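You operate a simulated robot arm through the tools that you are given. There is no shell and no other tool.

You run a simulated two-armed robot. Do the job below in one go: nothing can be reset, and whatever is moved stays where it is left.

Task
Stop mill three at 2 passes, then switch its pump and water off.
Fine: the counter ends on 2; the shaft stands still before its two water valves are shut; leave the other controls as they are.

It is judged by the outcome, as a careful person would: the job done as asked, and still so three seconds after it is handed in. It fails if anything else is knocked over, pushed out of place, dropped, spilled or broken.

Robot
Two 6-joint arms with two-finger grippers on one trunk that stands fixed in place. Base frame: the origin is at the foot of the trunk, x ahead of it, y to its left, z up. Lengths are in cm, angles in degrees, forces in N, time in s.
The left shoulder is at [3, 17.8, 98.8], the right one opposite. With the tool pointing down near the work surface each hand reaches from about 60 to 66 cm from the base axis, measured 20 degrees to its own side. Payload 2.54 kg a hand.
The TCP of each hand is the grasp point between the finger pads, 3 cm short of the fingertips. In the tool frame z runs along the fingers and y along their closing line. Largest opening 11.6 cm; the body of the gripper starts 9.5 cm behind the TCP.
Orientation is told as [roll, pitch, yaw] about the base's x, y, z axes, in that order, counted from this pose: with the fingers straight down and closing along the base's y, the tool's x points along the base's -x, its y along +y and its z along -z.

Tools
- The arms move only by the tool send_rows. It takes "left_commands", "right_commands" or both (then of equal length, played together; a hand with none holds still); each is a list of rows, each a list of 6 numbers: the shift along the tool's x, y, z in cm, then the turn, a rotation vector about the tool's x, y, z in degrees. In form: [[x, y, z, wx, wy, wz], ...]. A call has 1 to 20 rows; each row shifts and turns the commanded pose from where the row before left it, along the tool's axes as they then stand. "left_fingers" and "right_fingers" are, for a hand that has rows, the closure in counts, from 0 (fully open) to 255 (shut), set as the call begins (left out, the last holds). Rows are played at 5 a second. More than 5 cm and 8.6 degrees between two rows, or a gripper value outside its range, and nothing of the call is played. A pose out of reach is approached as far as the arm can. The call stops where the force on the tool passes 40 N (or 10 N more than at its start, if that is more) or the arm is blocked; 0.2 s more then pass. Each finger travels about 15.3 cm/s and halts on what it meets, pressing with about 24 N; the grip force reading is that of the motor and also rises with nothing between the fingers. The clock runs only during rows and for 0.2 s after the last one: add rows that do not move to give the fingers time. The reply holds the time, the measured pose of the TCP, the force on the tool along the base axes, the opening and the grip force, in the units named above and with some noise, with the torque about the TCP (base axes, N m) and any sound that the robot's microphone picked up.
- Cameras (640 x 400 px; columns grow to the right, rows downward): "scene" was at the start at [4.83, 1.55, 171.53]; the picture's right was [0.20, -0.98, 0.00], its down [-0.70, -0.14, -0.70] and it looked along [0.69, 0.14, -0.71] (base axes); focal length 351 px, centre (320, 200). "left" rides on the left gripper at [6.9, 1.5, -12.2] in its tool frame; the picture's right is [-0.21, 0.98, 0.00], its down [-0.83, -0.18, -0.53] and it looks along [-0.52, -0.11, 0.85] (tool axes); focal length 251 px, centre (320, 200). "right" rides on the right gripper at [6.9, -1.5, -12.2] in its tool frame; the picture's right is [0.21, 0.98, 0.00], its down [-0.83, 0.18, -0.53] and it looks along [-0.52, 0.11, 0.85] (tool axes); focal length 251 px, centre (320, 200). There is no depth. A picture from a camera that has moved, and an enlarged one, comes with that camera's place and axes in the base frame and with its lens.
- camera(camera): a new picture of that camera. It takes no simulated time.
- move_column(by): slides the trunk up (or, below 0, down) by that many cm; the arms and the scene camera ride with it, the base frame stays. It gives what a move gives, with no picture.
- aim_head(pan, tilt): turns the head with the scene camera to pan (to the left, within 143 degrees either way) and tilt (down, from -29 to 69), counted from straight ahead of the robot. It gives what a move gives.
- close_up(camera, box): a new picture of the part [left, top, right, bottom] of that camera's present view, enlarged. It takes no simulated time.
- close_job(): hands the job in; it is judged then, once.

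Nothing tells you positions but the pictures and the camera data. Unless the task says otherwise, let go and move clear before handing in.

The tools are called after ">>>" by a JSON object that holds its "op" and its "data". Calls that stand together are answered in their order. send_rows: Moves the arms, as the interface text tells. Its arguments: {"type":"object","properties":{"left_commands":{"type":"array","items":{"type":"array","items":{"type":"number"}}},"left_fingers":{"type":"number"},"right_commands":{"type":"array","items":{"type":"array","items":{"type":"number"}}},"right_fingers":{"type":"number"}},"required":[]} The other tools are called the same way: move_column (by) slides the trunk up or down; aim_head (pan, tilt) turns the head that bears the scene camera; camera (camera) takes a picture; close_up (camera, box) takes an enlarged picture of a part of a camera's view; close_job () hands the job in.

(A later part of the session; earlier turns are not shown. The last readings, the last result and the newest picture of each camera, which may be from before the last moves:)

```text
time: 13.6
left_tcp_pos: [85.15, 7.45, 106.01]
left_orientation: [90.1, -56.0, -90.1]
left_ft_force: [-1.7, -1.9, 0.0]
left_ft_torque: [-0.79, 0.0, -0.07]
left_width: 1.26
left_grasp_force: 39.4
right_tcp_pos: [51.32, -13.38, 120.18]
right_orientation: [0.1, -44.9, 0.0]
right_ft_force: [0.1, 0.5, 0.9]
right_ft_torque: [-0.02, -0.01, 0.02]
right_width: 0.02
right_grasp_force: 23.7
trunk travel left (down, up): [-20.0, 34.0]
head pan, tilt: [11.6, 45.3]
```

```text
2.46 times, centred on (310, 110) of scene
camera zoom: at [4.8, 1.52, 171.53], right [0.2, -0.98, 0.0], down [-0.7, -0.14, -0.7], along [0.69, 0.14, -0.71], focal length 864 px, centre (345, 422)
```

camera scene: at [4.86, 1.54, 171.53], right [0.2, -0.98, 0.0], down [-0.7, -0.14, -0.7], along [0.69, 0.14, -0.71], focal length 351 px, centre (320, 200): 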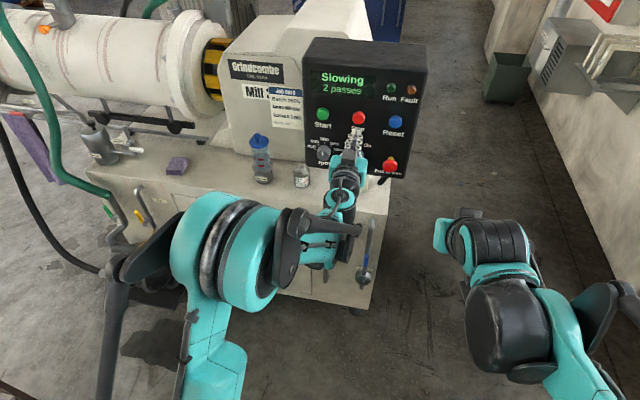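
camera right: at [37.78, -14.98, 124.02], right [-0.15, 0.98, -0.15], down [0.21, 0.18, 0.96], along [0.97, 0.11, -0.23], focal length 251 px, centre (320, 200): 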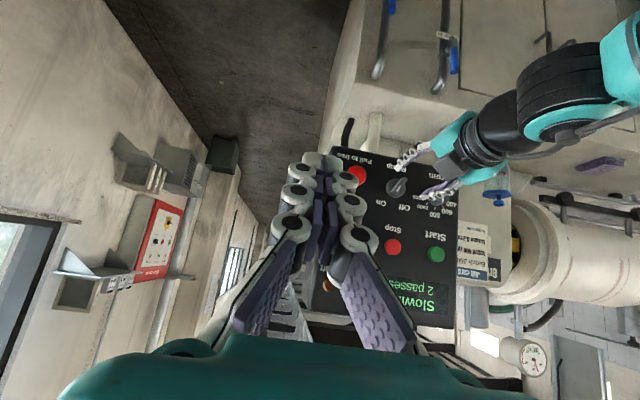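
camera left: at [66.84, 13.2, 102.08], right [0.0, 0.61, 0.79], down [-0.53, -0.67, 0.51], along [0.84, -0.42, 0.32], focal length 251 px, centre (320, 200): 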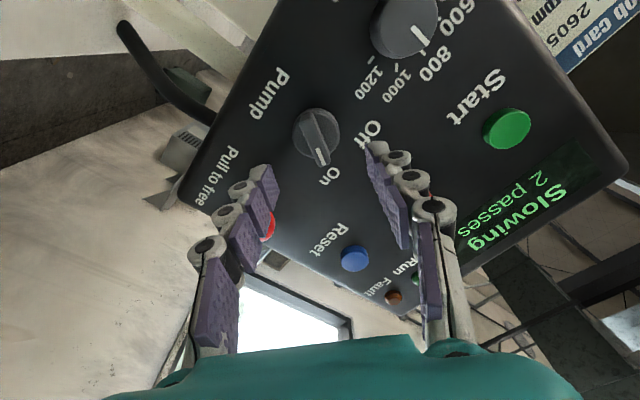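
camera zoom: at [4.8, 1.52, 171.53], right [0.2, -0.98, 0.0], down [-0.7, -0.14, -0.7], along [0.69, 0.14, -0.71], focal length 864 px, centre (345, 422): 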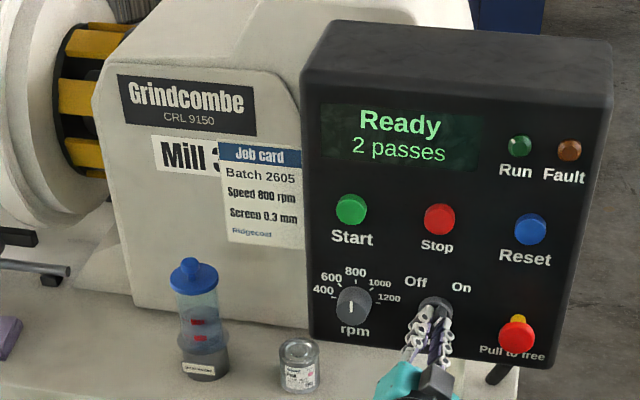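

Grip is on the bar (1.26 cm wide). Now I'll turn it counter-clockwise towards Off.

>>> {"op": "send_rows", "data": {"left_commands": [[0, 0, 0, 0, 0, -7], [0, 0, 0, 0, 0, -7], [0, 0, 0, 0, 0, -7], [0, 0, 0, 0, 0, -7], [0, 0, 0, 0, 0, -7], [0, 0, 0, 0, 0, -7], [0, 0, 0, 0, 0, -7], [0, 0, 0, 0, 0, -7], [0, 0, 0, 0, 0, -7], [0, 0, 0, 0, 0, -7]]}}

>>> {"op": "close_up", "data": {"camera": "left", "box": [200, 40, 440, 220]}}

>>> {"op": "close_up", "data": {"camera": "right", "box": [340, 130, 480, 230]}}

>>> {"op": "close_up", "data": {"camera": "scene", "box": [180, 30, 440, 190]}}

>>> {"op": "close_up", "data": {"camera": "scene", "box": [180, 20, 260, 110]}}

```text
time: 15.8
left_tcp_pos: [85.11, 7.41, 106.02]
left_orientation: [-90.0, -53.9, 89.9]
left_ft_force: [-5.8, 0.0, -3.5]
left_ft_torque: [1.15, 0.0, 0.04]
left_width: 1.33
left_grasp_force: 40.1
right_tcp_pos: [51.26, -13.33, 120.23]
right_orientation: [0.0, -45.0, -0.1]
right_ft_force: [1.0, 0.9, -0.4]
right_ft_torque: [-0.01, 0.01, 0.03]
right_width: 0.03
right_grasp_force: 24.3
trunk travel left (down, up): [-20.0, 34.0]
head pan, tilt: [11.6, 45.3]
```

```text
2.22 times, centred on (320, 130) of left
camera zoom: at [72.99, 4.61, 99.53], right [0.0, 0.92, -0.4], down [-0.53, 0.34, 0.77], along [0.85, 0.21, 0.49], focal length 559 px, centre (320, 356)
```

zoom: 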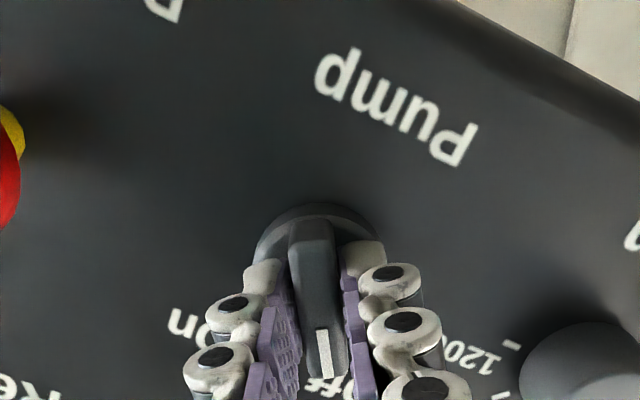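

```text
4.00 times, centred on (410, 180) of right
camera zoom: at [37.74, -15.0, 124.02], right [-0.15, 0.98, -0.15], down [0.21, 0.18, 0.96], along [0.97, 0.11, -0.23], focal length 1006 px, centre (-40, 280)
```

zoom: 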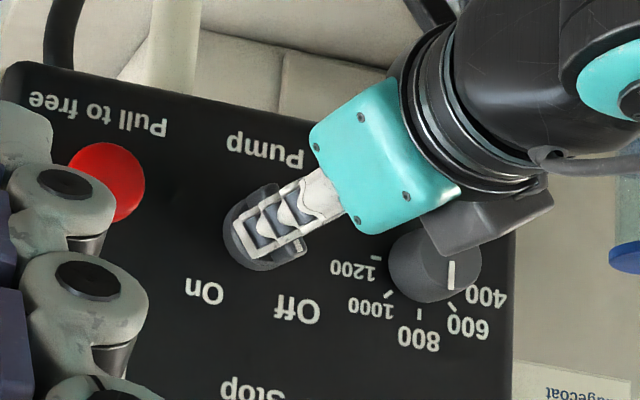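

```text
2.46 times, centred on (310, 110) of scene
camera zoom: at [4.78, 1.52, 171.53], right [0.2, -0.98, 0.0], down [-0.7, -0.14, -0.7], along [0.69, 0.14, -0.71], focal length 864 px, centre (345, 422)
```

zoom: 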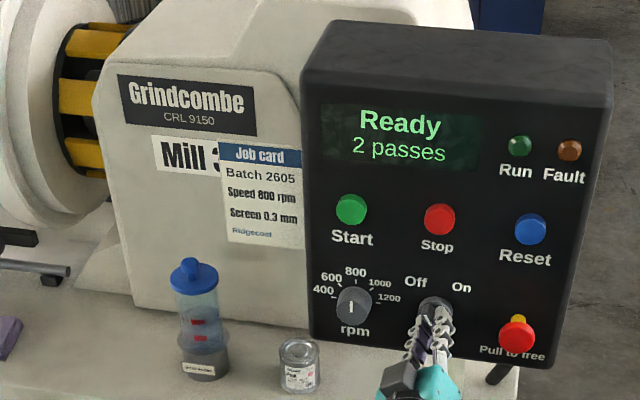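

```text
4.44 times, centred on (220, 65) of scene
camera zoom: at [4.78, 1.52, 171.53], right [0.2, -0.98, 0.0], down [-0.7, -0.14, -0.7], along [0.69, 0.14, -0.71], focal length 1560 px, centre (764, 800)
```

zoom: 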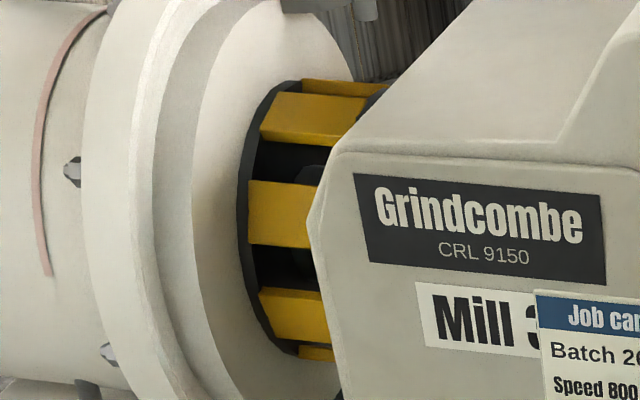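

The knob is near Off but I heard no click; I'll turn a little further and check.

>>> {"op": "send_rows", "data": {"left_commands": [[0, 0, 0, 0, 0, -4], [0, 0, 0, 0, 0, -4], [0, 0, 0, 0, 0, -3]]}}

>>> {"op": "close_up", "data": {"camera": "left", "box": [200, 40, 440, 220]}}

>>> {"op": "close_up", "data": {"camera": "scene", "box": [180, 20, 260, 110]}}

```text
time: 16.6
left_tcp_pos: [85.02, 7.47, 106.11]
left_orientation: [-90.0, -42.9, 89.9]
left_ft_force: [-3.9, 1.8, 1.2]
left_ft_torque: [1.56, -0.28, 0.19]
left_width: 1.77
left_grasp_force: 43.3
right_tcp_pos: [51.28, -13.38, 120.31]
right_orientation: [-0.1, -45.0, 0.0]
right_ft_force: [-0.6, -1.0, 0.3]
right_ft_torque: [-0.02, 0.03, -0.01]
right_width: 0.0
right_grasp_force: 24.3
trunk travel left (down, up): [-20.0, 34.0]
head pan, tilt: [11.6, 45.3]
```

```text
2.22 times, centred on (320, 130) of left
camera zoom: at [72.95, 3.46, 100.26], right [0.0, 0.82, -0.57], down [-0.53, 0.48, 0.7], along [0.85, 0.3, 0.44], focal length 559 px, centre (320, 356)
```

zoom: 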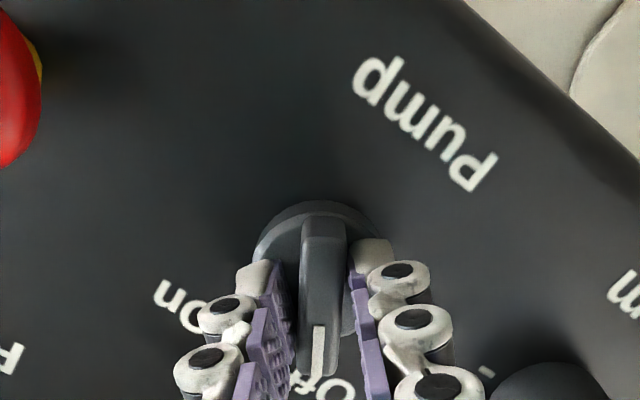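

```text
4.44 times, centred on (220, 65) of scene
camera zoom: at [4.76, 1.53, 171.53], right [0.2, -0.98, 0.0], down [-0.7, -0.14, -0.7], along [0.69, 0.14, -0.71], focal length 1560 px, centre (764, 800)
```

zoom: 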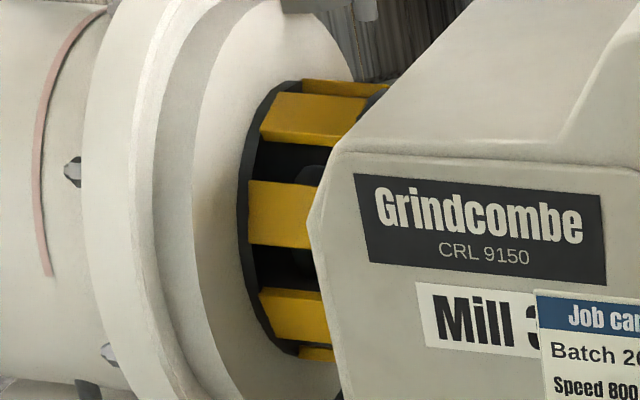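

The bar has come up against its stop pointing at Off, and the shaft stripes have not moved between pictures. I'll relax the twist, open the fingers and back away.

>>> {"op": "send_rows", "data": {"left_commands": [[0, 0, 0, 0, 0, 5], [0, 0, 0, 0, 0, 5]]}}

>>> {"op": "send_rows", "data": {"left_commands": [[0, 0, 0, 0, 0, 0], [0, 0, 0, 0, 0, 0], [0, 0, -1.5, 0, 0, 0], [0, 0, -2.5, 0, 0, 0], [0, 0, -3, 0, 0, 0], [0, 0, -3, 0, 0, 0]], "left_fingers": 123}}

>>> {"op": "close_up", "data": {"camera": "left", "box": [200, 40, 440, 220]}}

>>> {"op": "close_up", "data": {"camera": "right", "box": [340, 130, 480, 230]}}

>>> {"op": "close_up", "data": {"camera": "scene", "box": [180, 30, 440, 190]}}

>>> {"op": "camera", "data": {"camera": "scene"}}

```text
time: 17.2
left_tcp_pos: [85.24, 7.49, 105.81]
left_orientation: [-89.9, -53.0, 89.9]
left_ft_force: [3.7, -0.2, 7.4]
left_ft_torque: [0.71, -0.04, -0.09]
left_width: 1.41
left_grasp_force: 40.2
right_tcp_pos: [51.28, -13.39, 120.22]
right_orientation: [0.0, -45.0, 0.1]
right_ft_force: [0.7, 0.1, -0.1]
right_ft_torque: [0.03, 0.0, -0.06]
right_width: 0.0
right_grasp_force: 23.8
trunk travel left (down, up): [-20.0, 34.0]
head pan, tilt: [11.6, 45.3]
```

```text
time: 18.6
left_tcp_pos: [75.21, 7.54, 105.95]
left_orientation: [-89.9, -53.1, 89.9]
left_ft_force: [-0.5, -0.2, 0.3]
left_ft_torque: [0.03, 0.0, 0.03]
left_width: 6.01
left_grasp_force: 0.0
right_tcp_pos: [51.19, -13.37, 120.24]
right_orientation: [0.0, -45.0, 0.0]
right_ft_force: [0.4, 0.2, 0.1]
right_ft_torque: [0.03, 0.0, -0.03]
right_width: 0.0
right_grasp_force: 23.7
trunk travel left (down, up): [-20.0, 34.0]
head pan, tilt: [11.6, 45.3]
```

```text
2.22 times, centred on (320, 130) of left
camera zoom: at [63.0, 4.48, 99.49], right [0.0, 0.91, -0.42], down [-0.53, 0.35, 0.77], along [0.85, 0.22, 0.49], focal length 559 px, centre (320, 356)
```

zoom: 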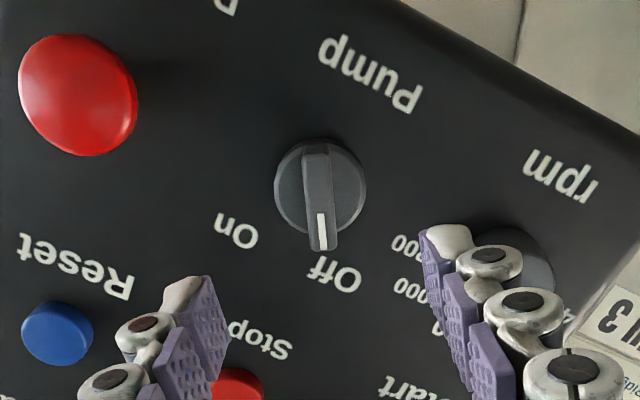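

```text
4.00 times, centred on (410, 180) of right
camera zoom: at [37.73, -14.99, 124.04], right [-0.15, 0.98, -0.15], down [0.21, 0.18, 0.96], along [0.97, 0.11, -0.23], focal length 1006 px, centre (-40, 280)
```

zoom: 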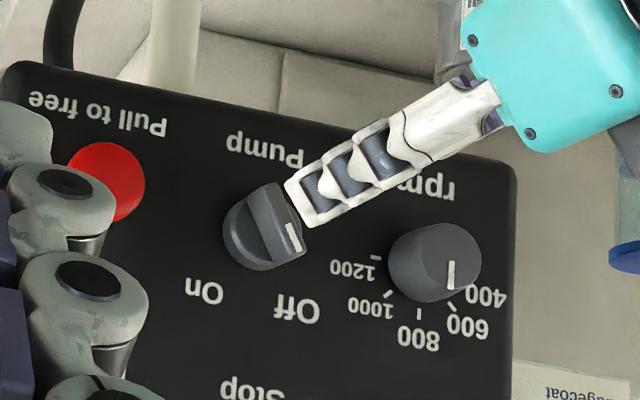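

```text
2.46 times, centred on (310, 110) of scene
camera zoom: at [4.75, 1.53, 171.53], right [0.2, -0.98, 0.0], down [-0.7, -0.14, -0.7], along [0.69, 0.14, -0.71], focal length 864 px, centre (345, 422)
```

zoom: 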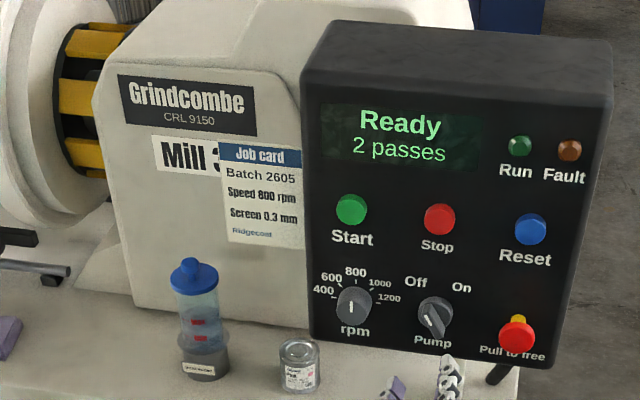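

```text
taken
camera scene: at [4.75, 1.53, 171.53], right [0.2, -0.98, 0.0], down [-0.7, -0.14, -0.7], along [0.69, 0.14, -0.71], focal length 351 px, centre (320, 200)
```

scene: 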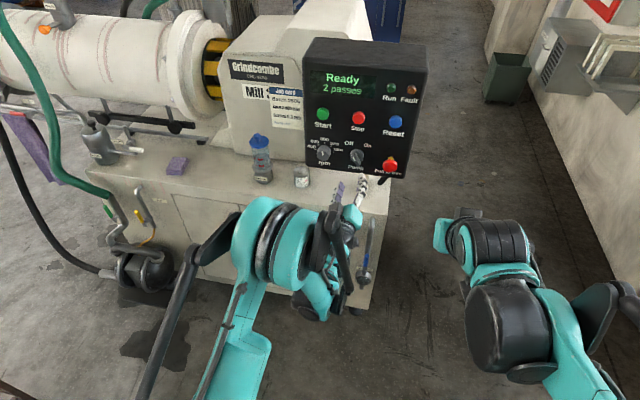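

Pump now points at Off; display reads "Ready, 2 passes", shaft still. Next I'll draw the left hand back and square it up, then lower the trunk to work on the water levers.

>>> {"op": "send_rows", "data": {"left_commands": [[0, 0, -2, 0, 0, 7.4], [0, 0, -2, 0, 0, 7.4], [0, 0, -2, 0, 0, 7.4], [0, 0, -2, 0, 0, 7.4], [0, 0, 0, 0, 0, 7.4]]}}

>>> {"op": "move_column", "data": {"by": -20}}

>>> {"op": "camera", "data": {"camera": "scene"}}

>>> {"op": "camera", "data": {"camera": "right"}}

>>> {"op": "camera", "data": {"camera": "left"}}

```text
time: 19.8
left_tcp_pos: [69.28, 7.07, 107.84]
left_orientation: [74.7, -89.8, -75.0]
left_ft_force: [-0.1, -0.8, -0.3]
left_ft_torque: [0.0, -0.05, 0.01]
left_width: 6.02
left_grasp_force: 0.0
left hand out of reach, approached as far as the arm can: row 3, 4
right_tcp_pos: [51.39, -13.29, 120.06]
right_orientation: [0.0, -45.0, 0.1]
right_ft_force: [0.2, -0.2, -0.2]
right_ft_torque: [-0.04, 0.01, -0.02]
right_width: 0.0
right_grasp_force: 24.0
trunk travel left (down, up): [-20.0, 34.0]
head pan, tilt: [11.6, 45.3]
```

```text
time: 22.0
left_tcp_pos: [69.22, 6.99, 87.72]
left_orientation: [-79.0, -90.0, 78.9]
left_ft_force: [-0.1, -0.2, 0.5]
left_ft_torque: [0.0, -0.02, 0.02]
left_width: 5.99
left_grasp_force: 0.1
right_tcp_pos: [51.26, -13.46, 100.29]
right_orientation: [0.1, -45.0, 0.0]
right_ft_force: [0.2, 0.1, -0.5]
right_ft_torque: [0.01, 0.0, 0.02]
right_width: 0.0
right_grasp_force: 23.9
trunk travel left (down, up): [0.0, 54.0]
head pan, tilt: [11.6, 45.3]
```

```text
taken
camera scene: at [4.82, 1.54, 151.55], right [0.2, -0.98, 0.0], down [-0.7, -0.14, -0.7], along [0.69, 0.14, -0.71], focal length 351 px, centre (320, 200)
```

scene: 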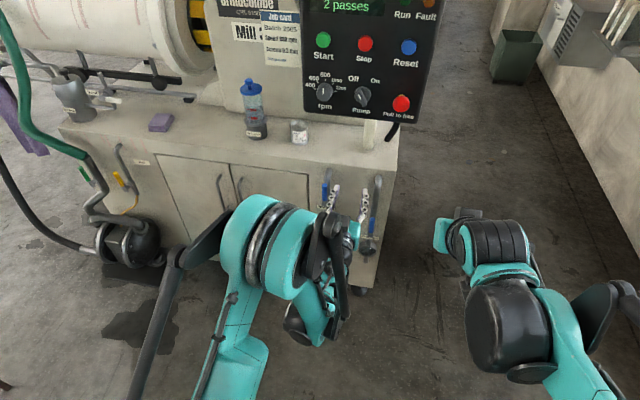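

```text
taken
camera right: at [37.78, -14.98, 104.04], right [-0.15, 0.98, -0.15], down [0.21, 0.18, 0.96], along [0.97, 0.11, -0.23], focal length 251 px, centre (320, 200)
```

right: 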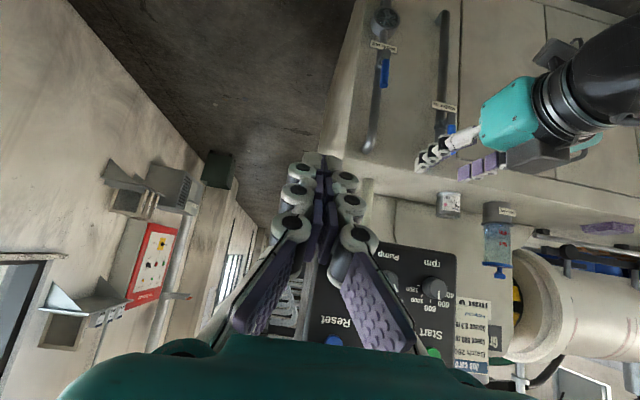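

```text
taken
camera left: at [57.06, 8.55, 80.94], right [0.0, 0.98, 0.21], down [-0.53, -0.18, 0.83], along [0.85, -0.12, 0.52], focal length 251 px, centre (320, 200)
```

left: 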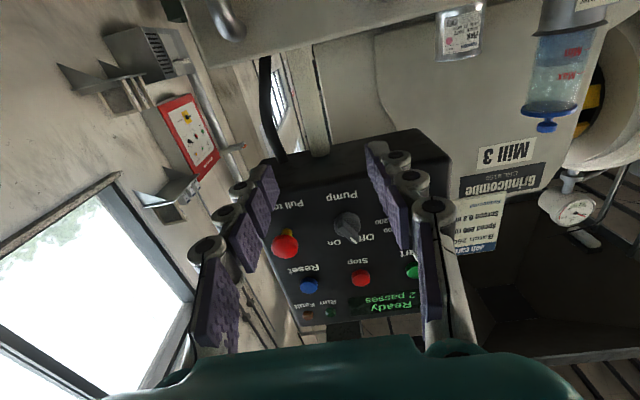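

Trunk is down. I'll move the left hand sideways to y≈17 to line up with Water in and to clear the view of the levers.

>>> {"op": "send_rows", "data": {"left_commands": [[0, 2.5, 0, 0, 0, 0], [0, 2.5, 0, 0, 0, 0], [0, 2.5, 0, 0, 0, 0], [0, 2.5, 0, 0, 0, 0]]}}

>>> {"op": "camera", "data": {"camera": "scene"}}

>>> {"op": "close_up", "data": {"camera": "right", "box": [340, 0, 500, 160]}}

>>> {"op": "close_up", "data": {"camera": "scene", "box": [300, 150, 420, 280]}}

>>> {"op": "close_up", "data": {"camera": "scene", "box": [40, 50, 200, 230]}}

```text
time: 23.0
left_tcp_pos: [70.06, 17.06, 88.51]
left_orientation: [-25.2, -89.8, 24.9]
left_ft_force: [0.2, -0.1, 0.3]
left_ft_torque: [0.01, -0.03, -0.02]
left_width: 6.03
left_grasp_force: 0.1
left hand out of reach, approached as far as the arm can: row 1, 3
right_tcp_pos: [51.22, -13.3, 100.12]
right_orientation: [-0.1, -45.0, -0.1]
right_ft_force: [0.1, -0.8, 0.3]
right_ft_torque: [-0.01, -0.03, -0.02]
right_width: 0.0
right_grasp_force: 23.9
trunk travel left (down, up): [0.0, 54.0]
head pan, tilt: [11.6, 45.3]
```

```text
taken
camera scene: at [4.84, 1.59, 151.53], right [0.2, -0.98, 0.0], down [-0.7, -0.14, -0.7], along [0.69, 0.14, -0.71], focal length 351 px, centre (320, 200)
```

scene: 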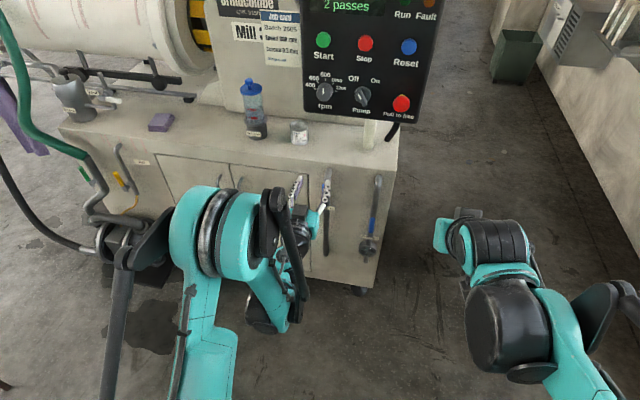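

```text
2.50 times, centred on (420, 80) of right
camera zoom: at [37.79, -14.95, 104.02], right [-0.15, 0.98, -0.15], down [0.21, 0.18, 0.96], along [0.97, 0.11, -0.23], focal length 629 px, centre (70, 500)
```

zoom: 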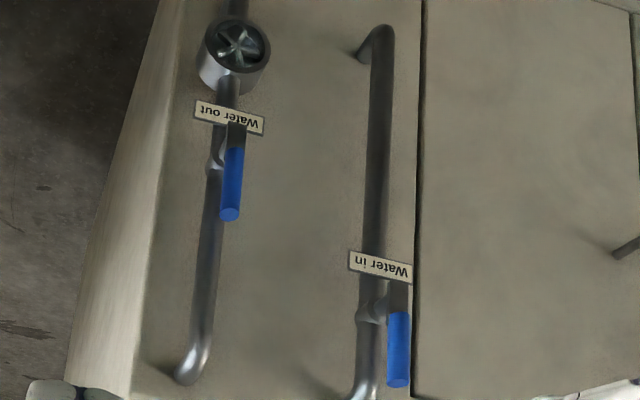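

```text
3.08 times, centred on (360, 215) of scene
camera zoom: at [4.84, 1.59, 151.53], right [0.2, -0.98, 0.0], down [-0.7, -0.14, -0.7], along [0.69, 0.14, -0.71], focal length 1080 px, centre (197, 154)
```

zoom: 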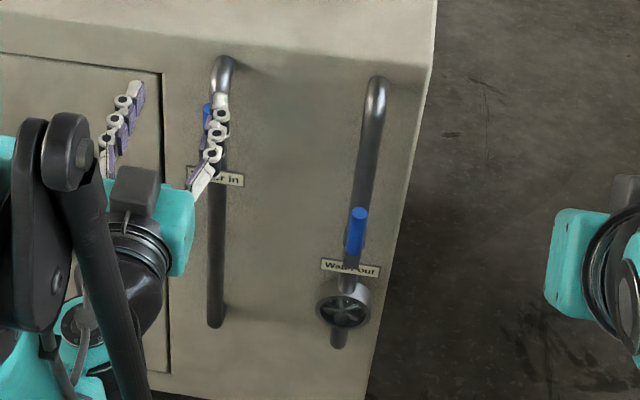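

```text
2.22 times, centred on (120, 140) of scene
camera zoom: at [4.84, 1.59, 151.53], right [0.2, -0.98, 0.0], down [-0.7, -0.14, -0.7], along [0.69, 0.14, -0.71], focal length 780 px, centre (764, 333)
```

zoom: 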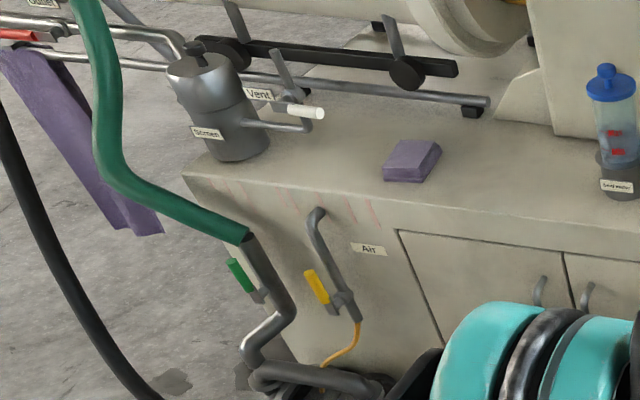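

Both levers pivot at their lower ends: Water in lever at (83.3, 16.3), pivot z≈69, blue grip centred z≈74.7; Water out lever at (83.4, 0), pivot z≈56, grip centred z≈62. I'll bring the open left hand in front of the Water in grip.

>>> {"op": "send_rows", "data": {"left_commands": [[3.43, -0.19, 1.0, 0, 0, 0], [3.43, -0.19, 1.0, 0, 0, 0], [3.43, -0.19, 1.0, 0, 0, 0], [3.43, -0.19, 1.0, 0, 0, 0]]}}

>>> {"op": "camera", "data": {"camera": "scene"}}

>>> {"op": "camera", "data": {"camera": "left"}}

>>> {"op": "close_up", "data": {"camera": "right", "box": [340, 0, 540, 160]}}

```text
time: 24.0
left_tcp_pos: [77.65, 16.13, 77.15]
left_orientation: [-46.9, -90.0, 46.8]
left_ft_force: [0.1, -0.4, 0.5]
left_ft_torque: [0.03, -0.04, -0.02]
left_width: 6.0
left_grasp_force: 0.1
left hand out of reach, approached as far as the arm can: row 1, 2, 3, 4
right_tcp_pos: [51.28, -13.34, 100.06]
right_orientation: [0.0, -44.9, 0.1]
right_ft_force: [0.6, 0.1, -0.2]
right_ft_torque: [0.01, -0.02, 0.03]
right_width: 0.0
right_grasp_force: 24.3
trunk travel left (down, up): [0.0, 54.0]
head pan, tilt: [11.6, 45.3]
```

```text
taken
camera scene: at [4.91, 1.55, 151.53], right [0.2, -0.98, 0.0], down [-0.7, -0.14, -0.7], along [0.69, 0.14, -0.71], focal length 351 px, centre (320, 200)
```

scene: 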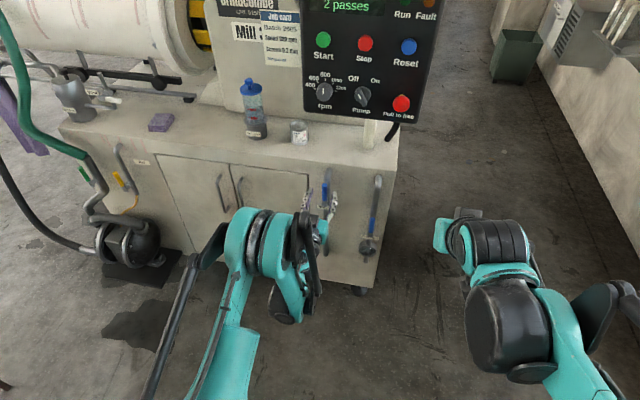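

```text
taken
camera left: at [65.39, 17.61, 70.24], right [0.0, 0.98, 0.21], down [-0.53, -0.18, 0.83], along [0.85, -0.12, 0.52], focal length 251 px, centre (320, 200)
```

left: 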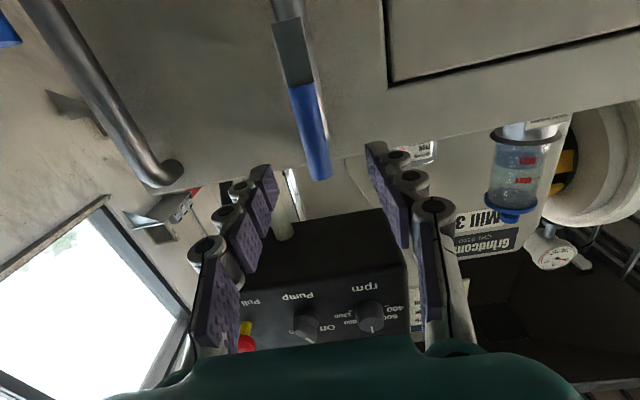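

```text
2.50 times, centred on (440, 80) of right
camera zoom: at [37.84, -14.97, 104.0], right [-0.15, 0.98, -0.15], down [0.21, 0.18, 0.96], along [0.97, 0.11, -0.23], focal length 629 px, centre (20, 500)
```

zoom: 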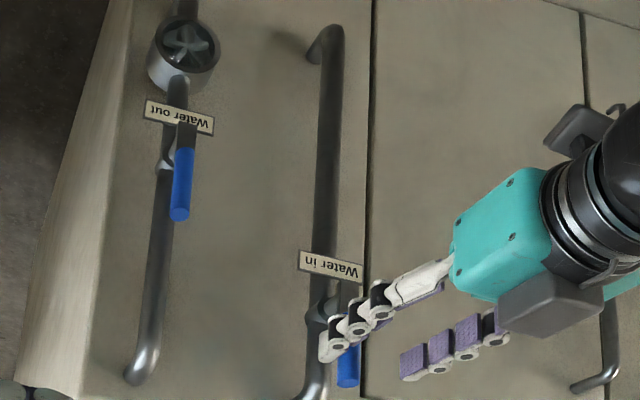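

The open fingers stand in front of the Water in grip, with the handle between them. The arm is near its folded limit here, so I'll go on forward in small steps and check that the hand settles at the right height.

>>> {"op": "send_rows", "data": {"left_commands": [[0, -0.1, 1.5, 0, 0, 0], [0, -0.1, 1.5, 0, 0, 0], [0, 0, 1.5, 0, 0, 0]]}}

>>> {"op": "camera", "data": {"camera": "left"}}

>>> {"op": "close_up", "data": {"camera": "right", "box": [340, 0, 540, 160]}}

>>> {"op": "close_up", "data": {"camera": "scene", "box": [280, 140, 420, 260]}}

```text
time: 24.8
left_tcp_pos: [82.18, 15.87, 77.17]
left_orientation: [-49.9, -90.0, 49.7]
left_ft_force: [-0.2, 0.1, -0.6]
left_ft_torque: [0.01, -0.01, -0.02]
left_width: 6.01
left_grasp_force: 0.1
right_tcp_pos: [51.33, -13.34, 100.05]
right_orientation: [0.0, -45.0, 0.0]
right_ft_force: [0.0, -0.8, 0.4]
right_ft_torque: [-0.01, 0.01, -0.04]
right_width: 0.02
right_grasp_force: 23.4
trunk travel left (down, up): [0.0, 54.0]
head pan, tilt: [11.6, 45.3]
```

```text
taken
camera left: at [70.05, 17.33, 70.31], right [0.0, 0.98, 0.21], down [-0.53, -0.18, 0.83], along [0.85, -0.12, 0.52], focal length 251 px, centre (320, 200)
```

left: 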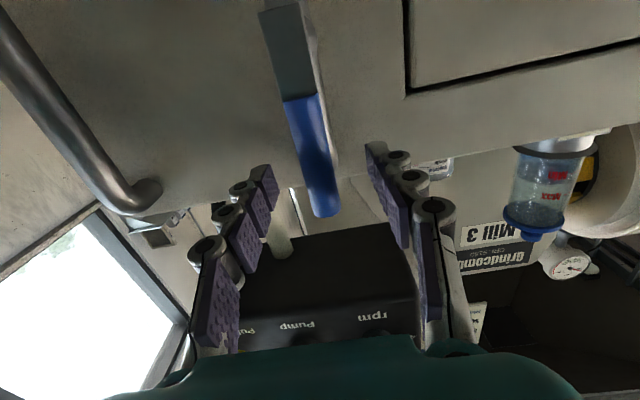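

```text
2.50 times, centred on (440, 80) of right
camera zoom: at [37.79, -14.97, 104.02], right [-0.15, 0.98, -0.15], down [0.21, 0.18, 0.96], along [0.97, 0.11, -0.23], focal length 629 px, centre (20, 500)
```

zoom: 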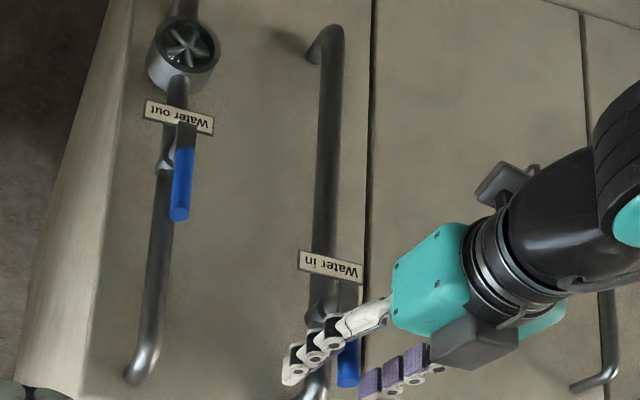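

```text
3.33 times, centred on (350, 200) of scene
camera zoom: at [4.84, 1.55, 151.53], right [0.2, -0.98, 0.0], down [-0.7, -0.14, -0.7], along [0.69, 0.14, -0.71], focal length 1170 px, centre (220, 200)
```

zoom: 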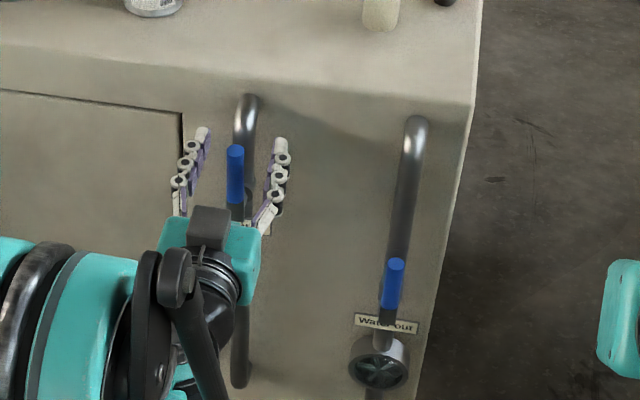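

The handle stands between the open fingers at x≈82. I'll go down about 1.5 cm to take the grip nearer its middle.

>>> {"op": "send_rows", "data": {"left_commands": [[0.7, 0.1, 0, 0, 0, 0], [0.7, 0.1, 0.1, 0, 0, 0]]}}

>>> {"op": "camera", "data": {"camera": "left"}}

>>> {"op": "close_up", "data": {"camera": "scene", "box": [280, 140, 420, 260]}}

```text
time: 25.4
left_tcp_pos: [82.38, 16.19, 75.7]
left_orientation: [-56.7, -89.9, 56.6]
left_ft_force: [-0.1, 0.5, 0.7]
left_ft_torque: [0.01, 0.01, -0.01]
left_width: 6.0
left_grasp_force: 0.0
right_tcp_pos: [51.29, -13.34, 100.29]
right_orientation: [0.0, -45.0, 0.0]
right_ft_force: [-0.3, 0.3, 0.1]
right_ft_torque: [-0.04, -0.01, 0.02]
right_width: 0.0
right_grasp_force: 24.1
trunk travel left (down, up): [0.0, 54.0]
head pan, tilt: [11.6, 45.3]
```

```text
taken
camera left: at [70.16, 17.67, 68.85], right [0.0, 0.98, 0.21], down [-0.53, -0.18, 0.83], along [0.85, -0.12, 0.52], focal length 251 px, centre (320, 200)
```

left: 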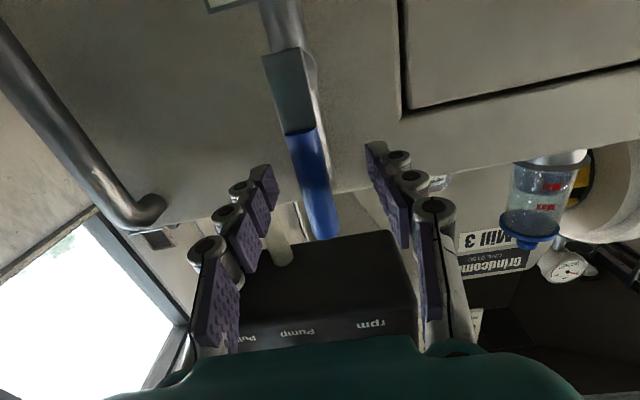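

```text
3.33 times, centred on (350, 200) of scene
camera zoom: at [4.86, 1.55, 151.53], right [0.2, -0.98, 0.0], down [-0.7, -0.14, -0.7], along [0.69, 0.14, -0.71], focal length 1170 px, centre (220, 200)
```

zoom: 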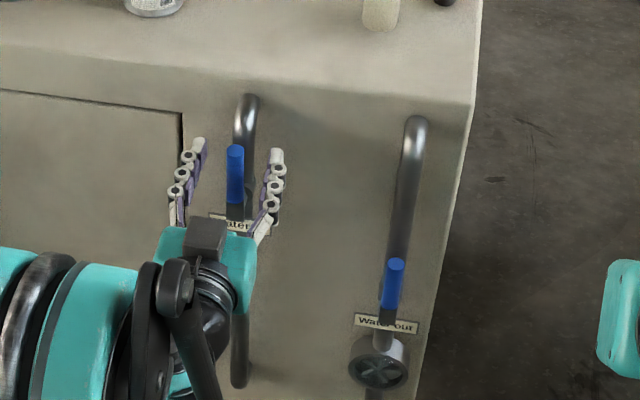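

The handle is centred between the fingers. I'll close to a loose cage of about 2.6 cm and try a small clockwise nudge (top to the right) to see that the lever moves freely that way.

>>> {"op": "send_rows", "data": {"left_commands": [[0, 0, 0, 0, 0, 0], [0, 0, 0, 0, 0, 0], [0.037, -0.7, 0, 0, 0, 6], [0.037, -0.7, 0, 0, 0, 6], [0.037, -0.7, 0, 0, 0, 6]], "left_fingers": 198}}

>>> {"op": "camera", "data": {"camera": "left"}}

>>> {"op": "close_up", "data": {"camera": "scene", "box": [280, 140, 420, 260]}}

>>> {"op": "close_up", "data": {"camera": "right", "box": [340, 0, 540, 160]}}

```text
time: 26.6
left_tcp_pos: [82.35, 13.92, 75.42]
left_orientation: [89.9, -71.9, -90.0]
left_ft_force: [-0.3, 1.9, 0.6]
left_ft_torque: [-0.01, 0.03, 0.01]
left_width: 2.74
left_grasp_force: 1.3
right_tcp_pos: [51.37, -13.31, 100.33]
right_orientation: [0.0, -45.0, 0.0]
right_ft_force: [0.2, -1.3, 0.4]
right_ft_torque: [0.0, 0.0, -0.03]
right_width: 0.0
right_grasp_force: 23.8
trunk travel left (down, up): [0.0, 54.0]
head pan, tilt: [11.6, 45.3]
```

```text
taken
camera left: at [70.17, 17.45, 69.42], right [0.0, 0.86, 0.51], down [-0.53, -0.43, 0.73], along [0.85, -0.27, 0.46], focal length 251 px, centre (320, 200)
```

left: 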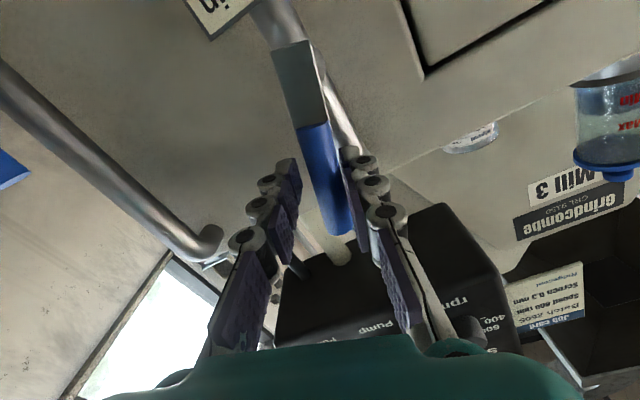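

```text
3.33 times, centred on (350, 200) of scene
camera zoom: at [4.84, 1.57, 151.53], right [0.2, -0.98, 0.0], down [-0.7, -0.14, -0.7], along [0.69, 0.14, -0.71], focal length 1170 px, centre (220, 200)
```

zoom: 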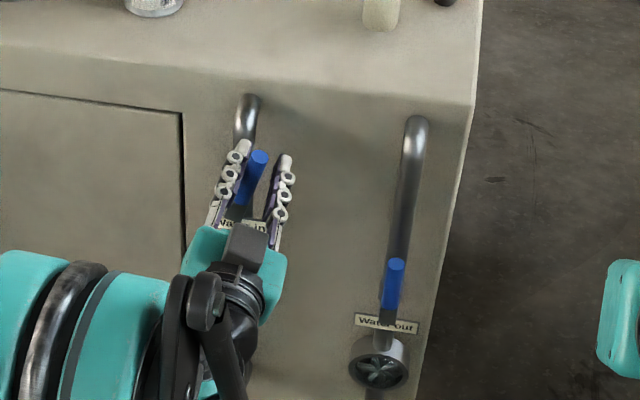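

```text
2.50 times, centred on (440, 80) of right
camera zoom: at [37.79, -14.95, 104.02], right [-0.15, 0.98, -0.15], down [0.21, 0.18, 0.96], along [0.97, 0.11, -0.23], focal length 629 px, centre (20, 500)
```

zoom: 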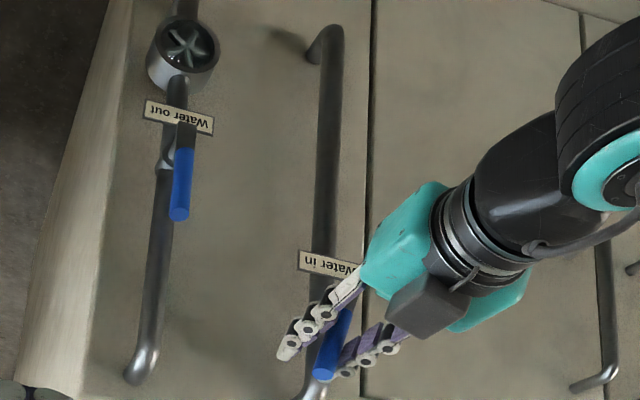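

The lever turns freely clockwise with hardly any force. I'll carry on round the arc.

>>> {"op": "send_rows", "data": {"left_commands": [[0.037, -0.7, 0, 0, 0, 6], [0.037, -0.7, 0, 0, 0, 6], [0.037, -0.7, 0, 0, 0, 6], [0.037, -0.7, 0, 0, 0, 6], [0.037, -0.7, 0, 0, 0, 6], [0.037, -0.7, 0, 0, 0, 6]]}}

>>> {"op": "camera", "data": {"camera": "left"}}

>>> {"op": "close_up", "data": {"camera": "scene", "box": [280, 140, 420, 260]}}

>>> {"op": "close_up", "data": {"camera": "right", "box": [340, 0, 540, 160]}}

```text
time: 28.0
left_tcp_pos: [82.29, 10.5, 73.04]
left_orientation: [90.0, -35.9, -90.1]
left_ft_force: [0.2, 2.7, 1.9]
left_ft_torque: [0.02, -0.02, -0.02]
left_width: 2.8
left_grasp_force: 0.8
right_tcp_pos: [51.22, -13.34, 100.25]
right_orientation: [0.0, -45.0, 0.1]
right_ft_force: [-0.2, -0.3, 0.0]
right_ft_torque: [-0.03, 0.02, -0.02]
right_width: 0.0
right_grasp_force: 24.0
trunk travel left (down, up): [0.0, 54.0]
head pan, tilt: [11.6, 45.3]
```

```text
taken
camera left: at [70.14, 17.06, 70.26], right [0.0, 0.4, 0.92], down [-0.54, -0.77, 0.34], along [0.84, -0.49, 0.21], focal length 251 px, centre (320, 200)
```

left: 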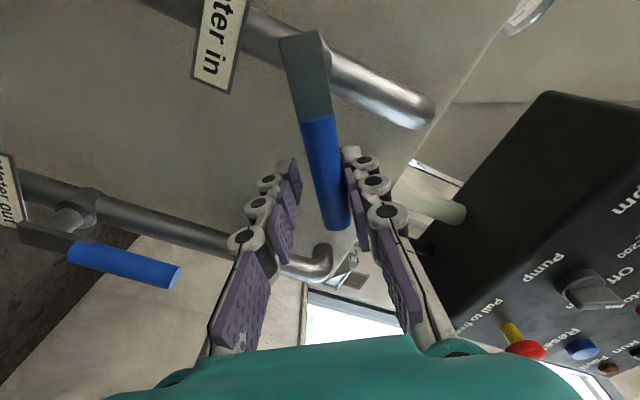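

```text
3.33 times, centred on (350, 200) of scene
camera zoom: at [4.83, 1.56, 151.53], right [0.2, -0.98, 0.0], down [-0.7, -0.14, -0.7], along [0.69, 0.14, -0.71], focal length 1170 px, centre (220, 200)
```

zoom: 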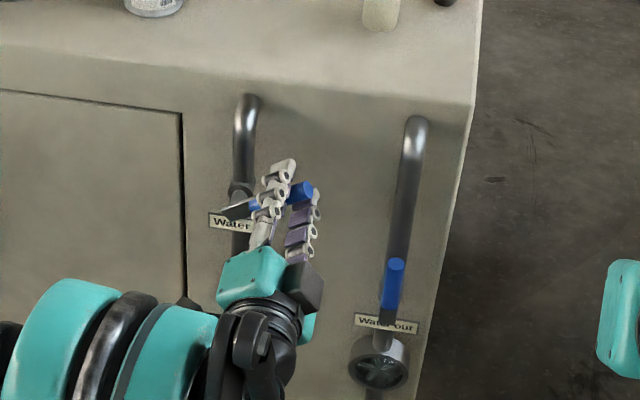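

```text
2.50 times, centred on (440, 80) of right
camera zoom: at [37.78, -14.96, 104.02], right [-0.15, 0.98, -0.15], down [0.21, 0.18, 0.96], along [0.97, 0.11, -0.23], focal length 629 px, centre (20, 500)
```

zoom: 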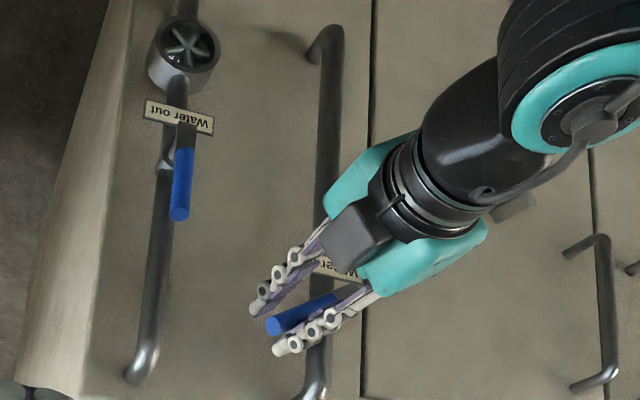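

Lever is past halfway and following well. I'll complete the quarter turn.

>>> {"op": "send_rows", "data": {"left_commands": [[0.037, -0.7, 0, 0, 0, 6], [0.037, -0.7, 0, 0, 0, 6], [0.037, -0.7, 0, 0, 0, 6], [0.037, -0.7, 0, 0, 0, 6], [0.037, -0.7, 0, 0, 0, 6], [0.037, -0.7, 0, 0, 0, 6]]}}

>>> {"op": "camera", "data": {"camera": "left"}}

>>> {"op": "close_up", "data": {"camera": "scene", "box": [280, 140, 420, 260]}}

>>> {"op": "close_up", "data": {"camera": "right", "box": [340, 0, 540, 160]}}

```text
time: 29.4
left_tcp_pos: [82.01, 9.47, 69.13]
left_orientation: [90.1, 0.1, -90.1]
left_ft_force: [-1.7, 2.9, 8.0]
left_ft_torque: [-0.08, -0.01, 0.02]
left_width: 3.09
left_grasp_force: 3.8
right_tcp_pos: [51.28, -13.29, 100.27]
right_orientation: [0.0, -45.0, -0.1]
right_ft_force: [0.5, -0.5, 0.2]
right_ft_torque: [0.0, -0.01, 0.0]
right_width: 0.0
right_grasp_force: 23.7
trunk travel left (down, up): [0.0, 54.0]
head pan, tilt: [11.6, 45.3]
```

```text
taken
camera left: at [69.89, 16.39, 70.73], right [0.0, -0.22, 0.98], down [-0.53, -0.83, -0.18], along [0.85, -0.52, -0.11], focal length 251 px, centre (320, 200)
```

left: 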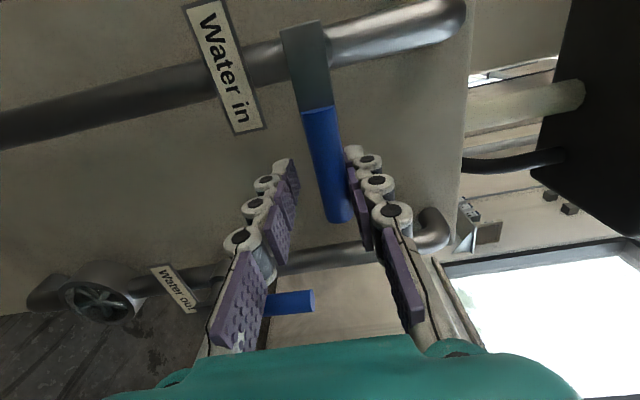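

```text
3.33 times, centred on (350, 200) of scene
camera zoom: at [4.72, 1.57, 151.54], right [0.2, -0.98, 0.0], down [-0.7, -0.14, -0.7], along [0.69, 0.14, -0.71], focal length 1170 px, centre (220, 200)
```

zoom: 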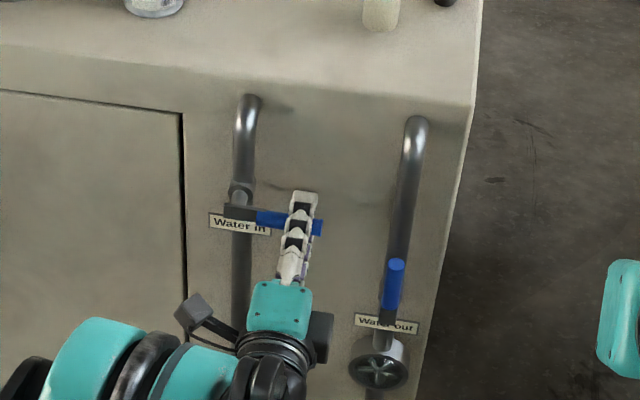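

```text
2.50 times, centred on (440, 80) of right
camera zoom: at [37.71, -14.96, 104.06], right [-0.15, 0.98, -0.15], down [0.21, 0.18, 0.96], along [0.97, 0.11, -0.23], focal length 629 px, centre (20, 500)
```

zoom: 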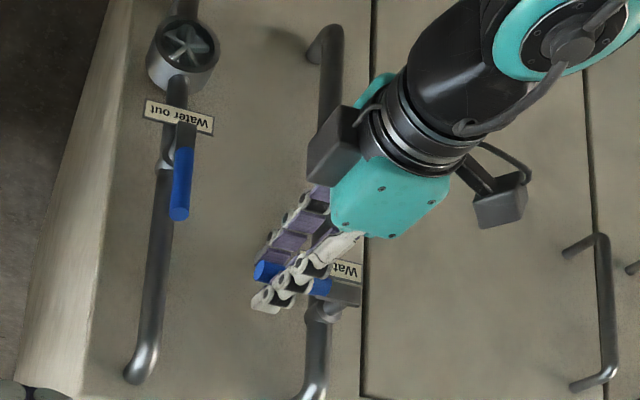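

The Water in lever is about horizontal. I'll press it down slightly to make sure it is against its stop.

>>> {"op": "send_rows", "data": {"left_commands": [[0, -0.35, 0, 0, 0, 1], [0, -0.35, 0, 0, 0, 1]]}}

>>> {"op": "camera", "data": {"camera": "left"}}

>>> {"op": "close_up", "data": {"camera": "scene", "box": [280, 140, 420, 260]}}

```text
time: 30.0
left_tcp_pos: [82.12, 9.52, 68.66]
left_orientation: [90.0, 1.9, -90.0]
left_ft_force: [5.2, 5.1, 21.0]
left_ft_torque: [-0.37, 0.1, 0.09]
left_width: 4.05
left_grasp_force: 10.6
right_tcp_pos: [51.2, -13.46, 100.2]
right_orientation: [0.0, -45.1, -0.1]
right_ft_force: [-0.7, 1.2, -0.5]
right_ft_torque: [0.0, 0.04, 0.01]
right_width: 0.0
right_grasp_force: 24.2
trunk travel left (down, up): [0.0, 54.0]
head pan, tilt: [11.6, 45.3]
```

```text
taken
camera left: at [69.85, 16.34, 70.4], right [0.0, -0.25, 0.97], down [-0.53, -0.82, -0.21], along [0.85, -0.52, -0.13], focal length 251 px, centre (320, 200)
```

left: 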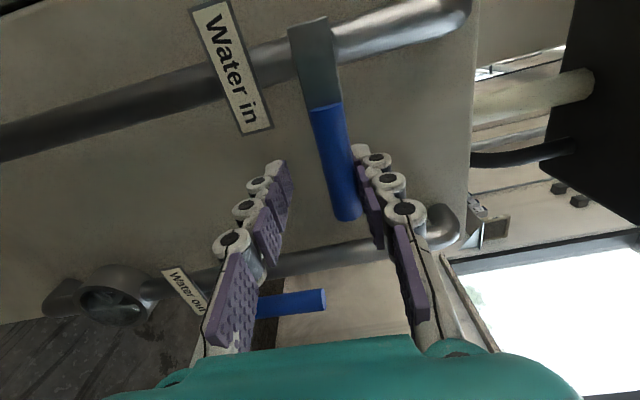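

```text
3.33 times, centred on (350, 200) of scene
camera zoom: at [4.61, 1.58, 151.56], right [0.2, -0.98, 0.0], down [-0.7, -0.14, -0.7], along [0.69, 0.14, -0.71], focal length 1170 px, centre (220, 200)
```

zoom: 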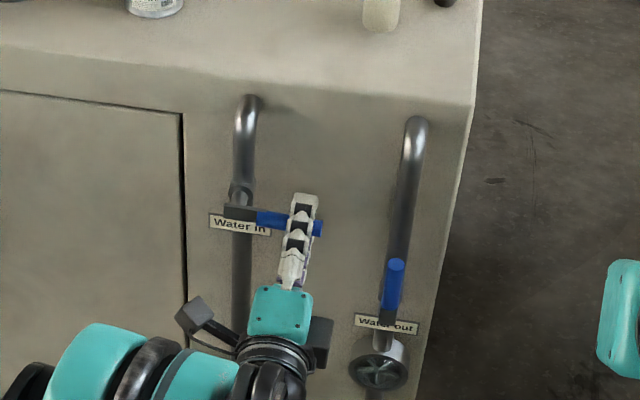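

Water in is at its stop, square across its pipe. I'll ease off, open, and back the left hand out to the left to make room for the right hand.

>>> {"op": "send_rows", "data": {"left_commands": [[0, 0.5, 0, 0, 0, 0], [0, 0.2, 0, 0, 0, 0]]}}

>>> {"op": "send_rows", "data": {"left_commands": [[0, 0, 0, 0, 0, 0], [0, 0, 0, 0, 0, 0], [0, 0, -2, 0, 0, 0], [0, 0, -2, 0, 0, 0], [0, 0, -2, 0, 0, 0]], "left_fingers": 123}}

>>> {"op": "camera", "data": {"camera": "scene"}}

>>> {"op": "camera", "data": {"camera": "left"}}

>>> {"op": "close_up", "data": {"camera": "scene", "box": [280, 140, 420, 260]}}

```text
time: 30.6
left_tcp_pos: [82.1, 9.43, 69.19]
left_orientation: [90.0, 2.0, -90.1]
left_ft_force: [-2.8, 2.7, 6.4]
left_ft_torque: [-0.13, -0.04, -0.09]
left_width: 3.07
left_grasp_force: 3.5
right_tcp_pos: [51.18, -13.41, 100.29]
right_orientation: [0.0, -44.9, 0.0]
right_ft_force: [0.2, 1.3, 0.8]
right_ft_torque: [0.0, 0.01, 0.0]
right_width: 0.01
right_grasp_force: 24.4
trunk travel left (down, up): [0.0, 54.0]
head pan, tilt: [11.6, 45.3]
```

```text
time: 31.8
left_tcp_pos: [79.26, 9.48, 69.18]
left_orientation: [89.9, 2.0, -90.2]
left_ft_force: [-0.5, 0.1, 0.7]
left_ft_torque: [-0.02, 0.03, 0.0]
left_width: 6.01
left_grasp_force: 0.0
left hand out of reach, approached as far as the arm can: row 4, 5
right_tcp_pos: [51.28, -13.3, 100.16]
right_orientation: [0.0, -45.0, 0.0]
right_ft_force: [-1.1, -0.4, 0.6]
right_ft_torque: [0.03, -0.01, 0.01]
right_width: 0.0
right_grasp_force: 24.4
trunk travel left (down, up): [0.0, 54.0]
head pan, tilt: [11.6, 45.3]
```

```text
taken
camera scene: at [4.84, 1.55, 151.53], right [0.2, -0.98, 0.0], down [-0.7, -0.14, -0.7], along [0.69, 0.14, -0.71], focal length 351 px, centre (320, 200)
```

scene: 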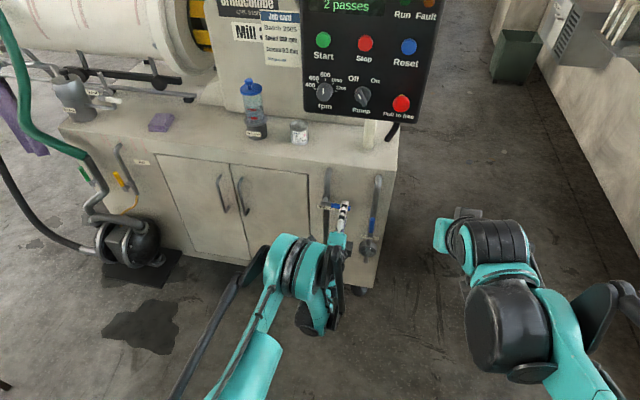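

```text
taken
camera left: at [66.99, 16.2, 71.02], right [0.0, -0.25, 0.97], down [-0.54, -0.82, -0.21], along [0.84, -0.52, -0.13], focal length 251 px, centre (320, 200)
```

left: 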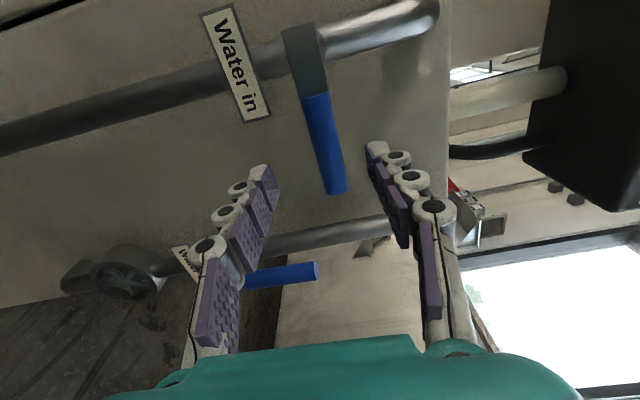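

```text
3.33 times, centred on (350, 200) of scene
camera zoom: at [4.84, 1.55, 151.53], right [0.2, -0.98, 0.0], down [-0.7, -0.14, -0.7], along [0.69, 0.14, -0.71], focal length 1170 px, centre (220, 200)
```

zoom: 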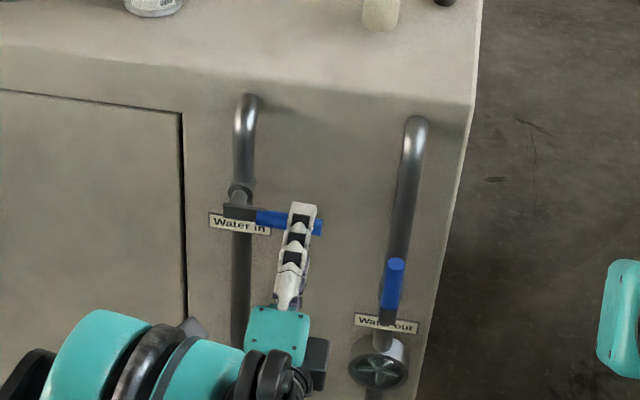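

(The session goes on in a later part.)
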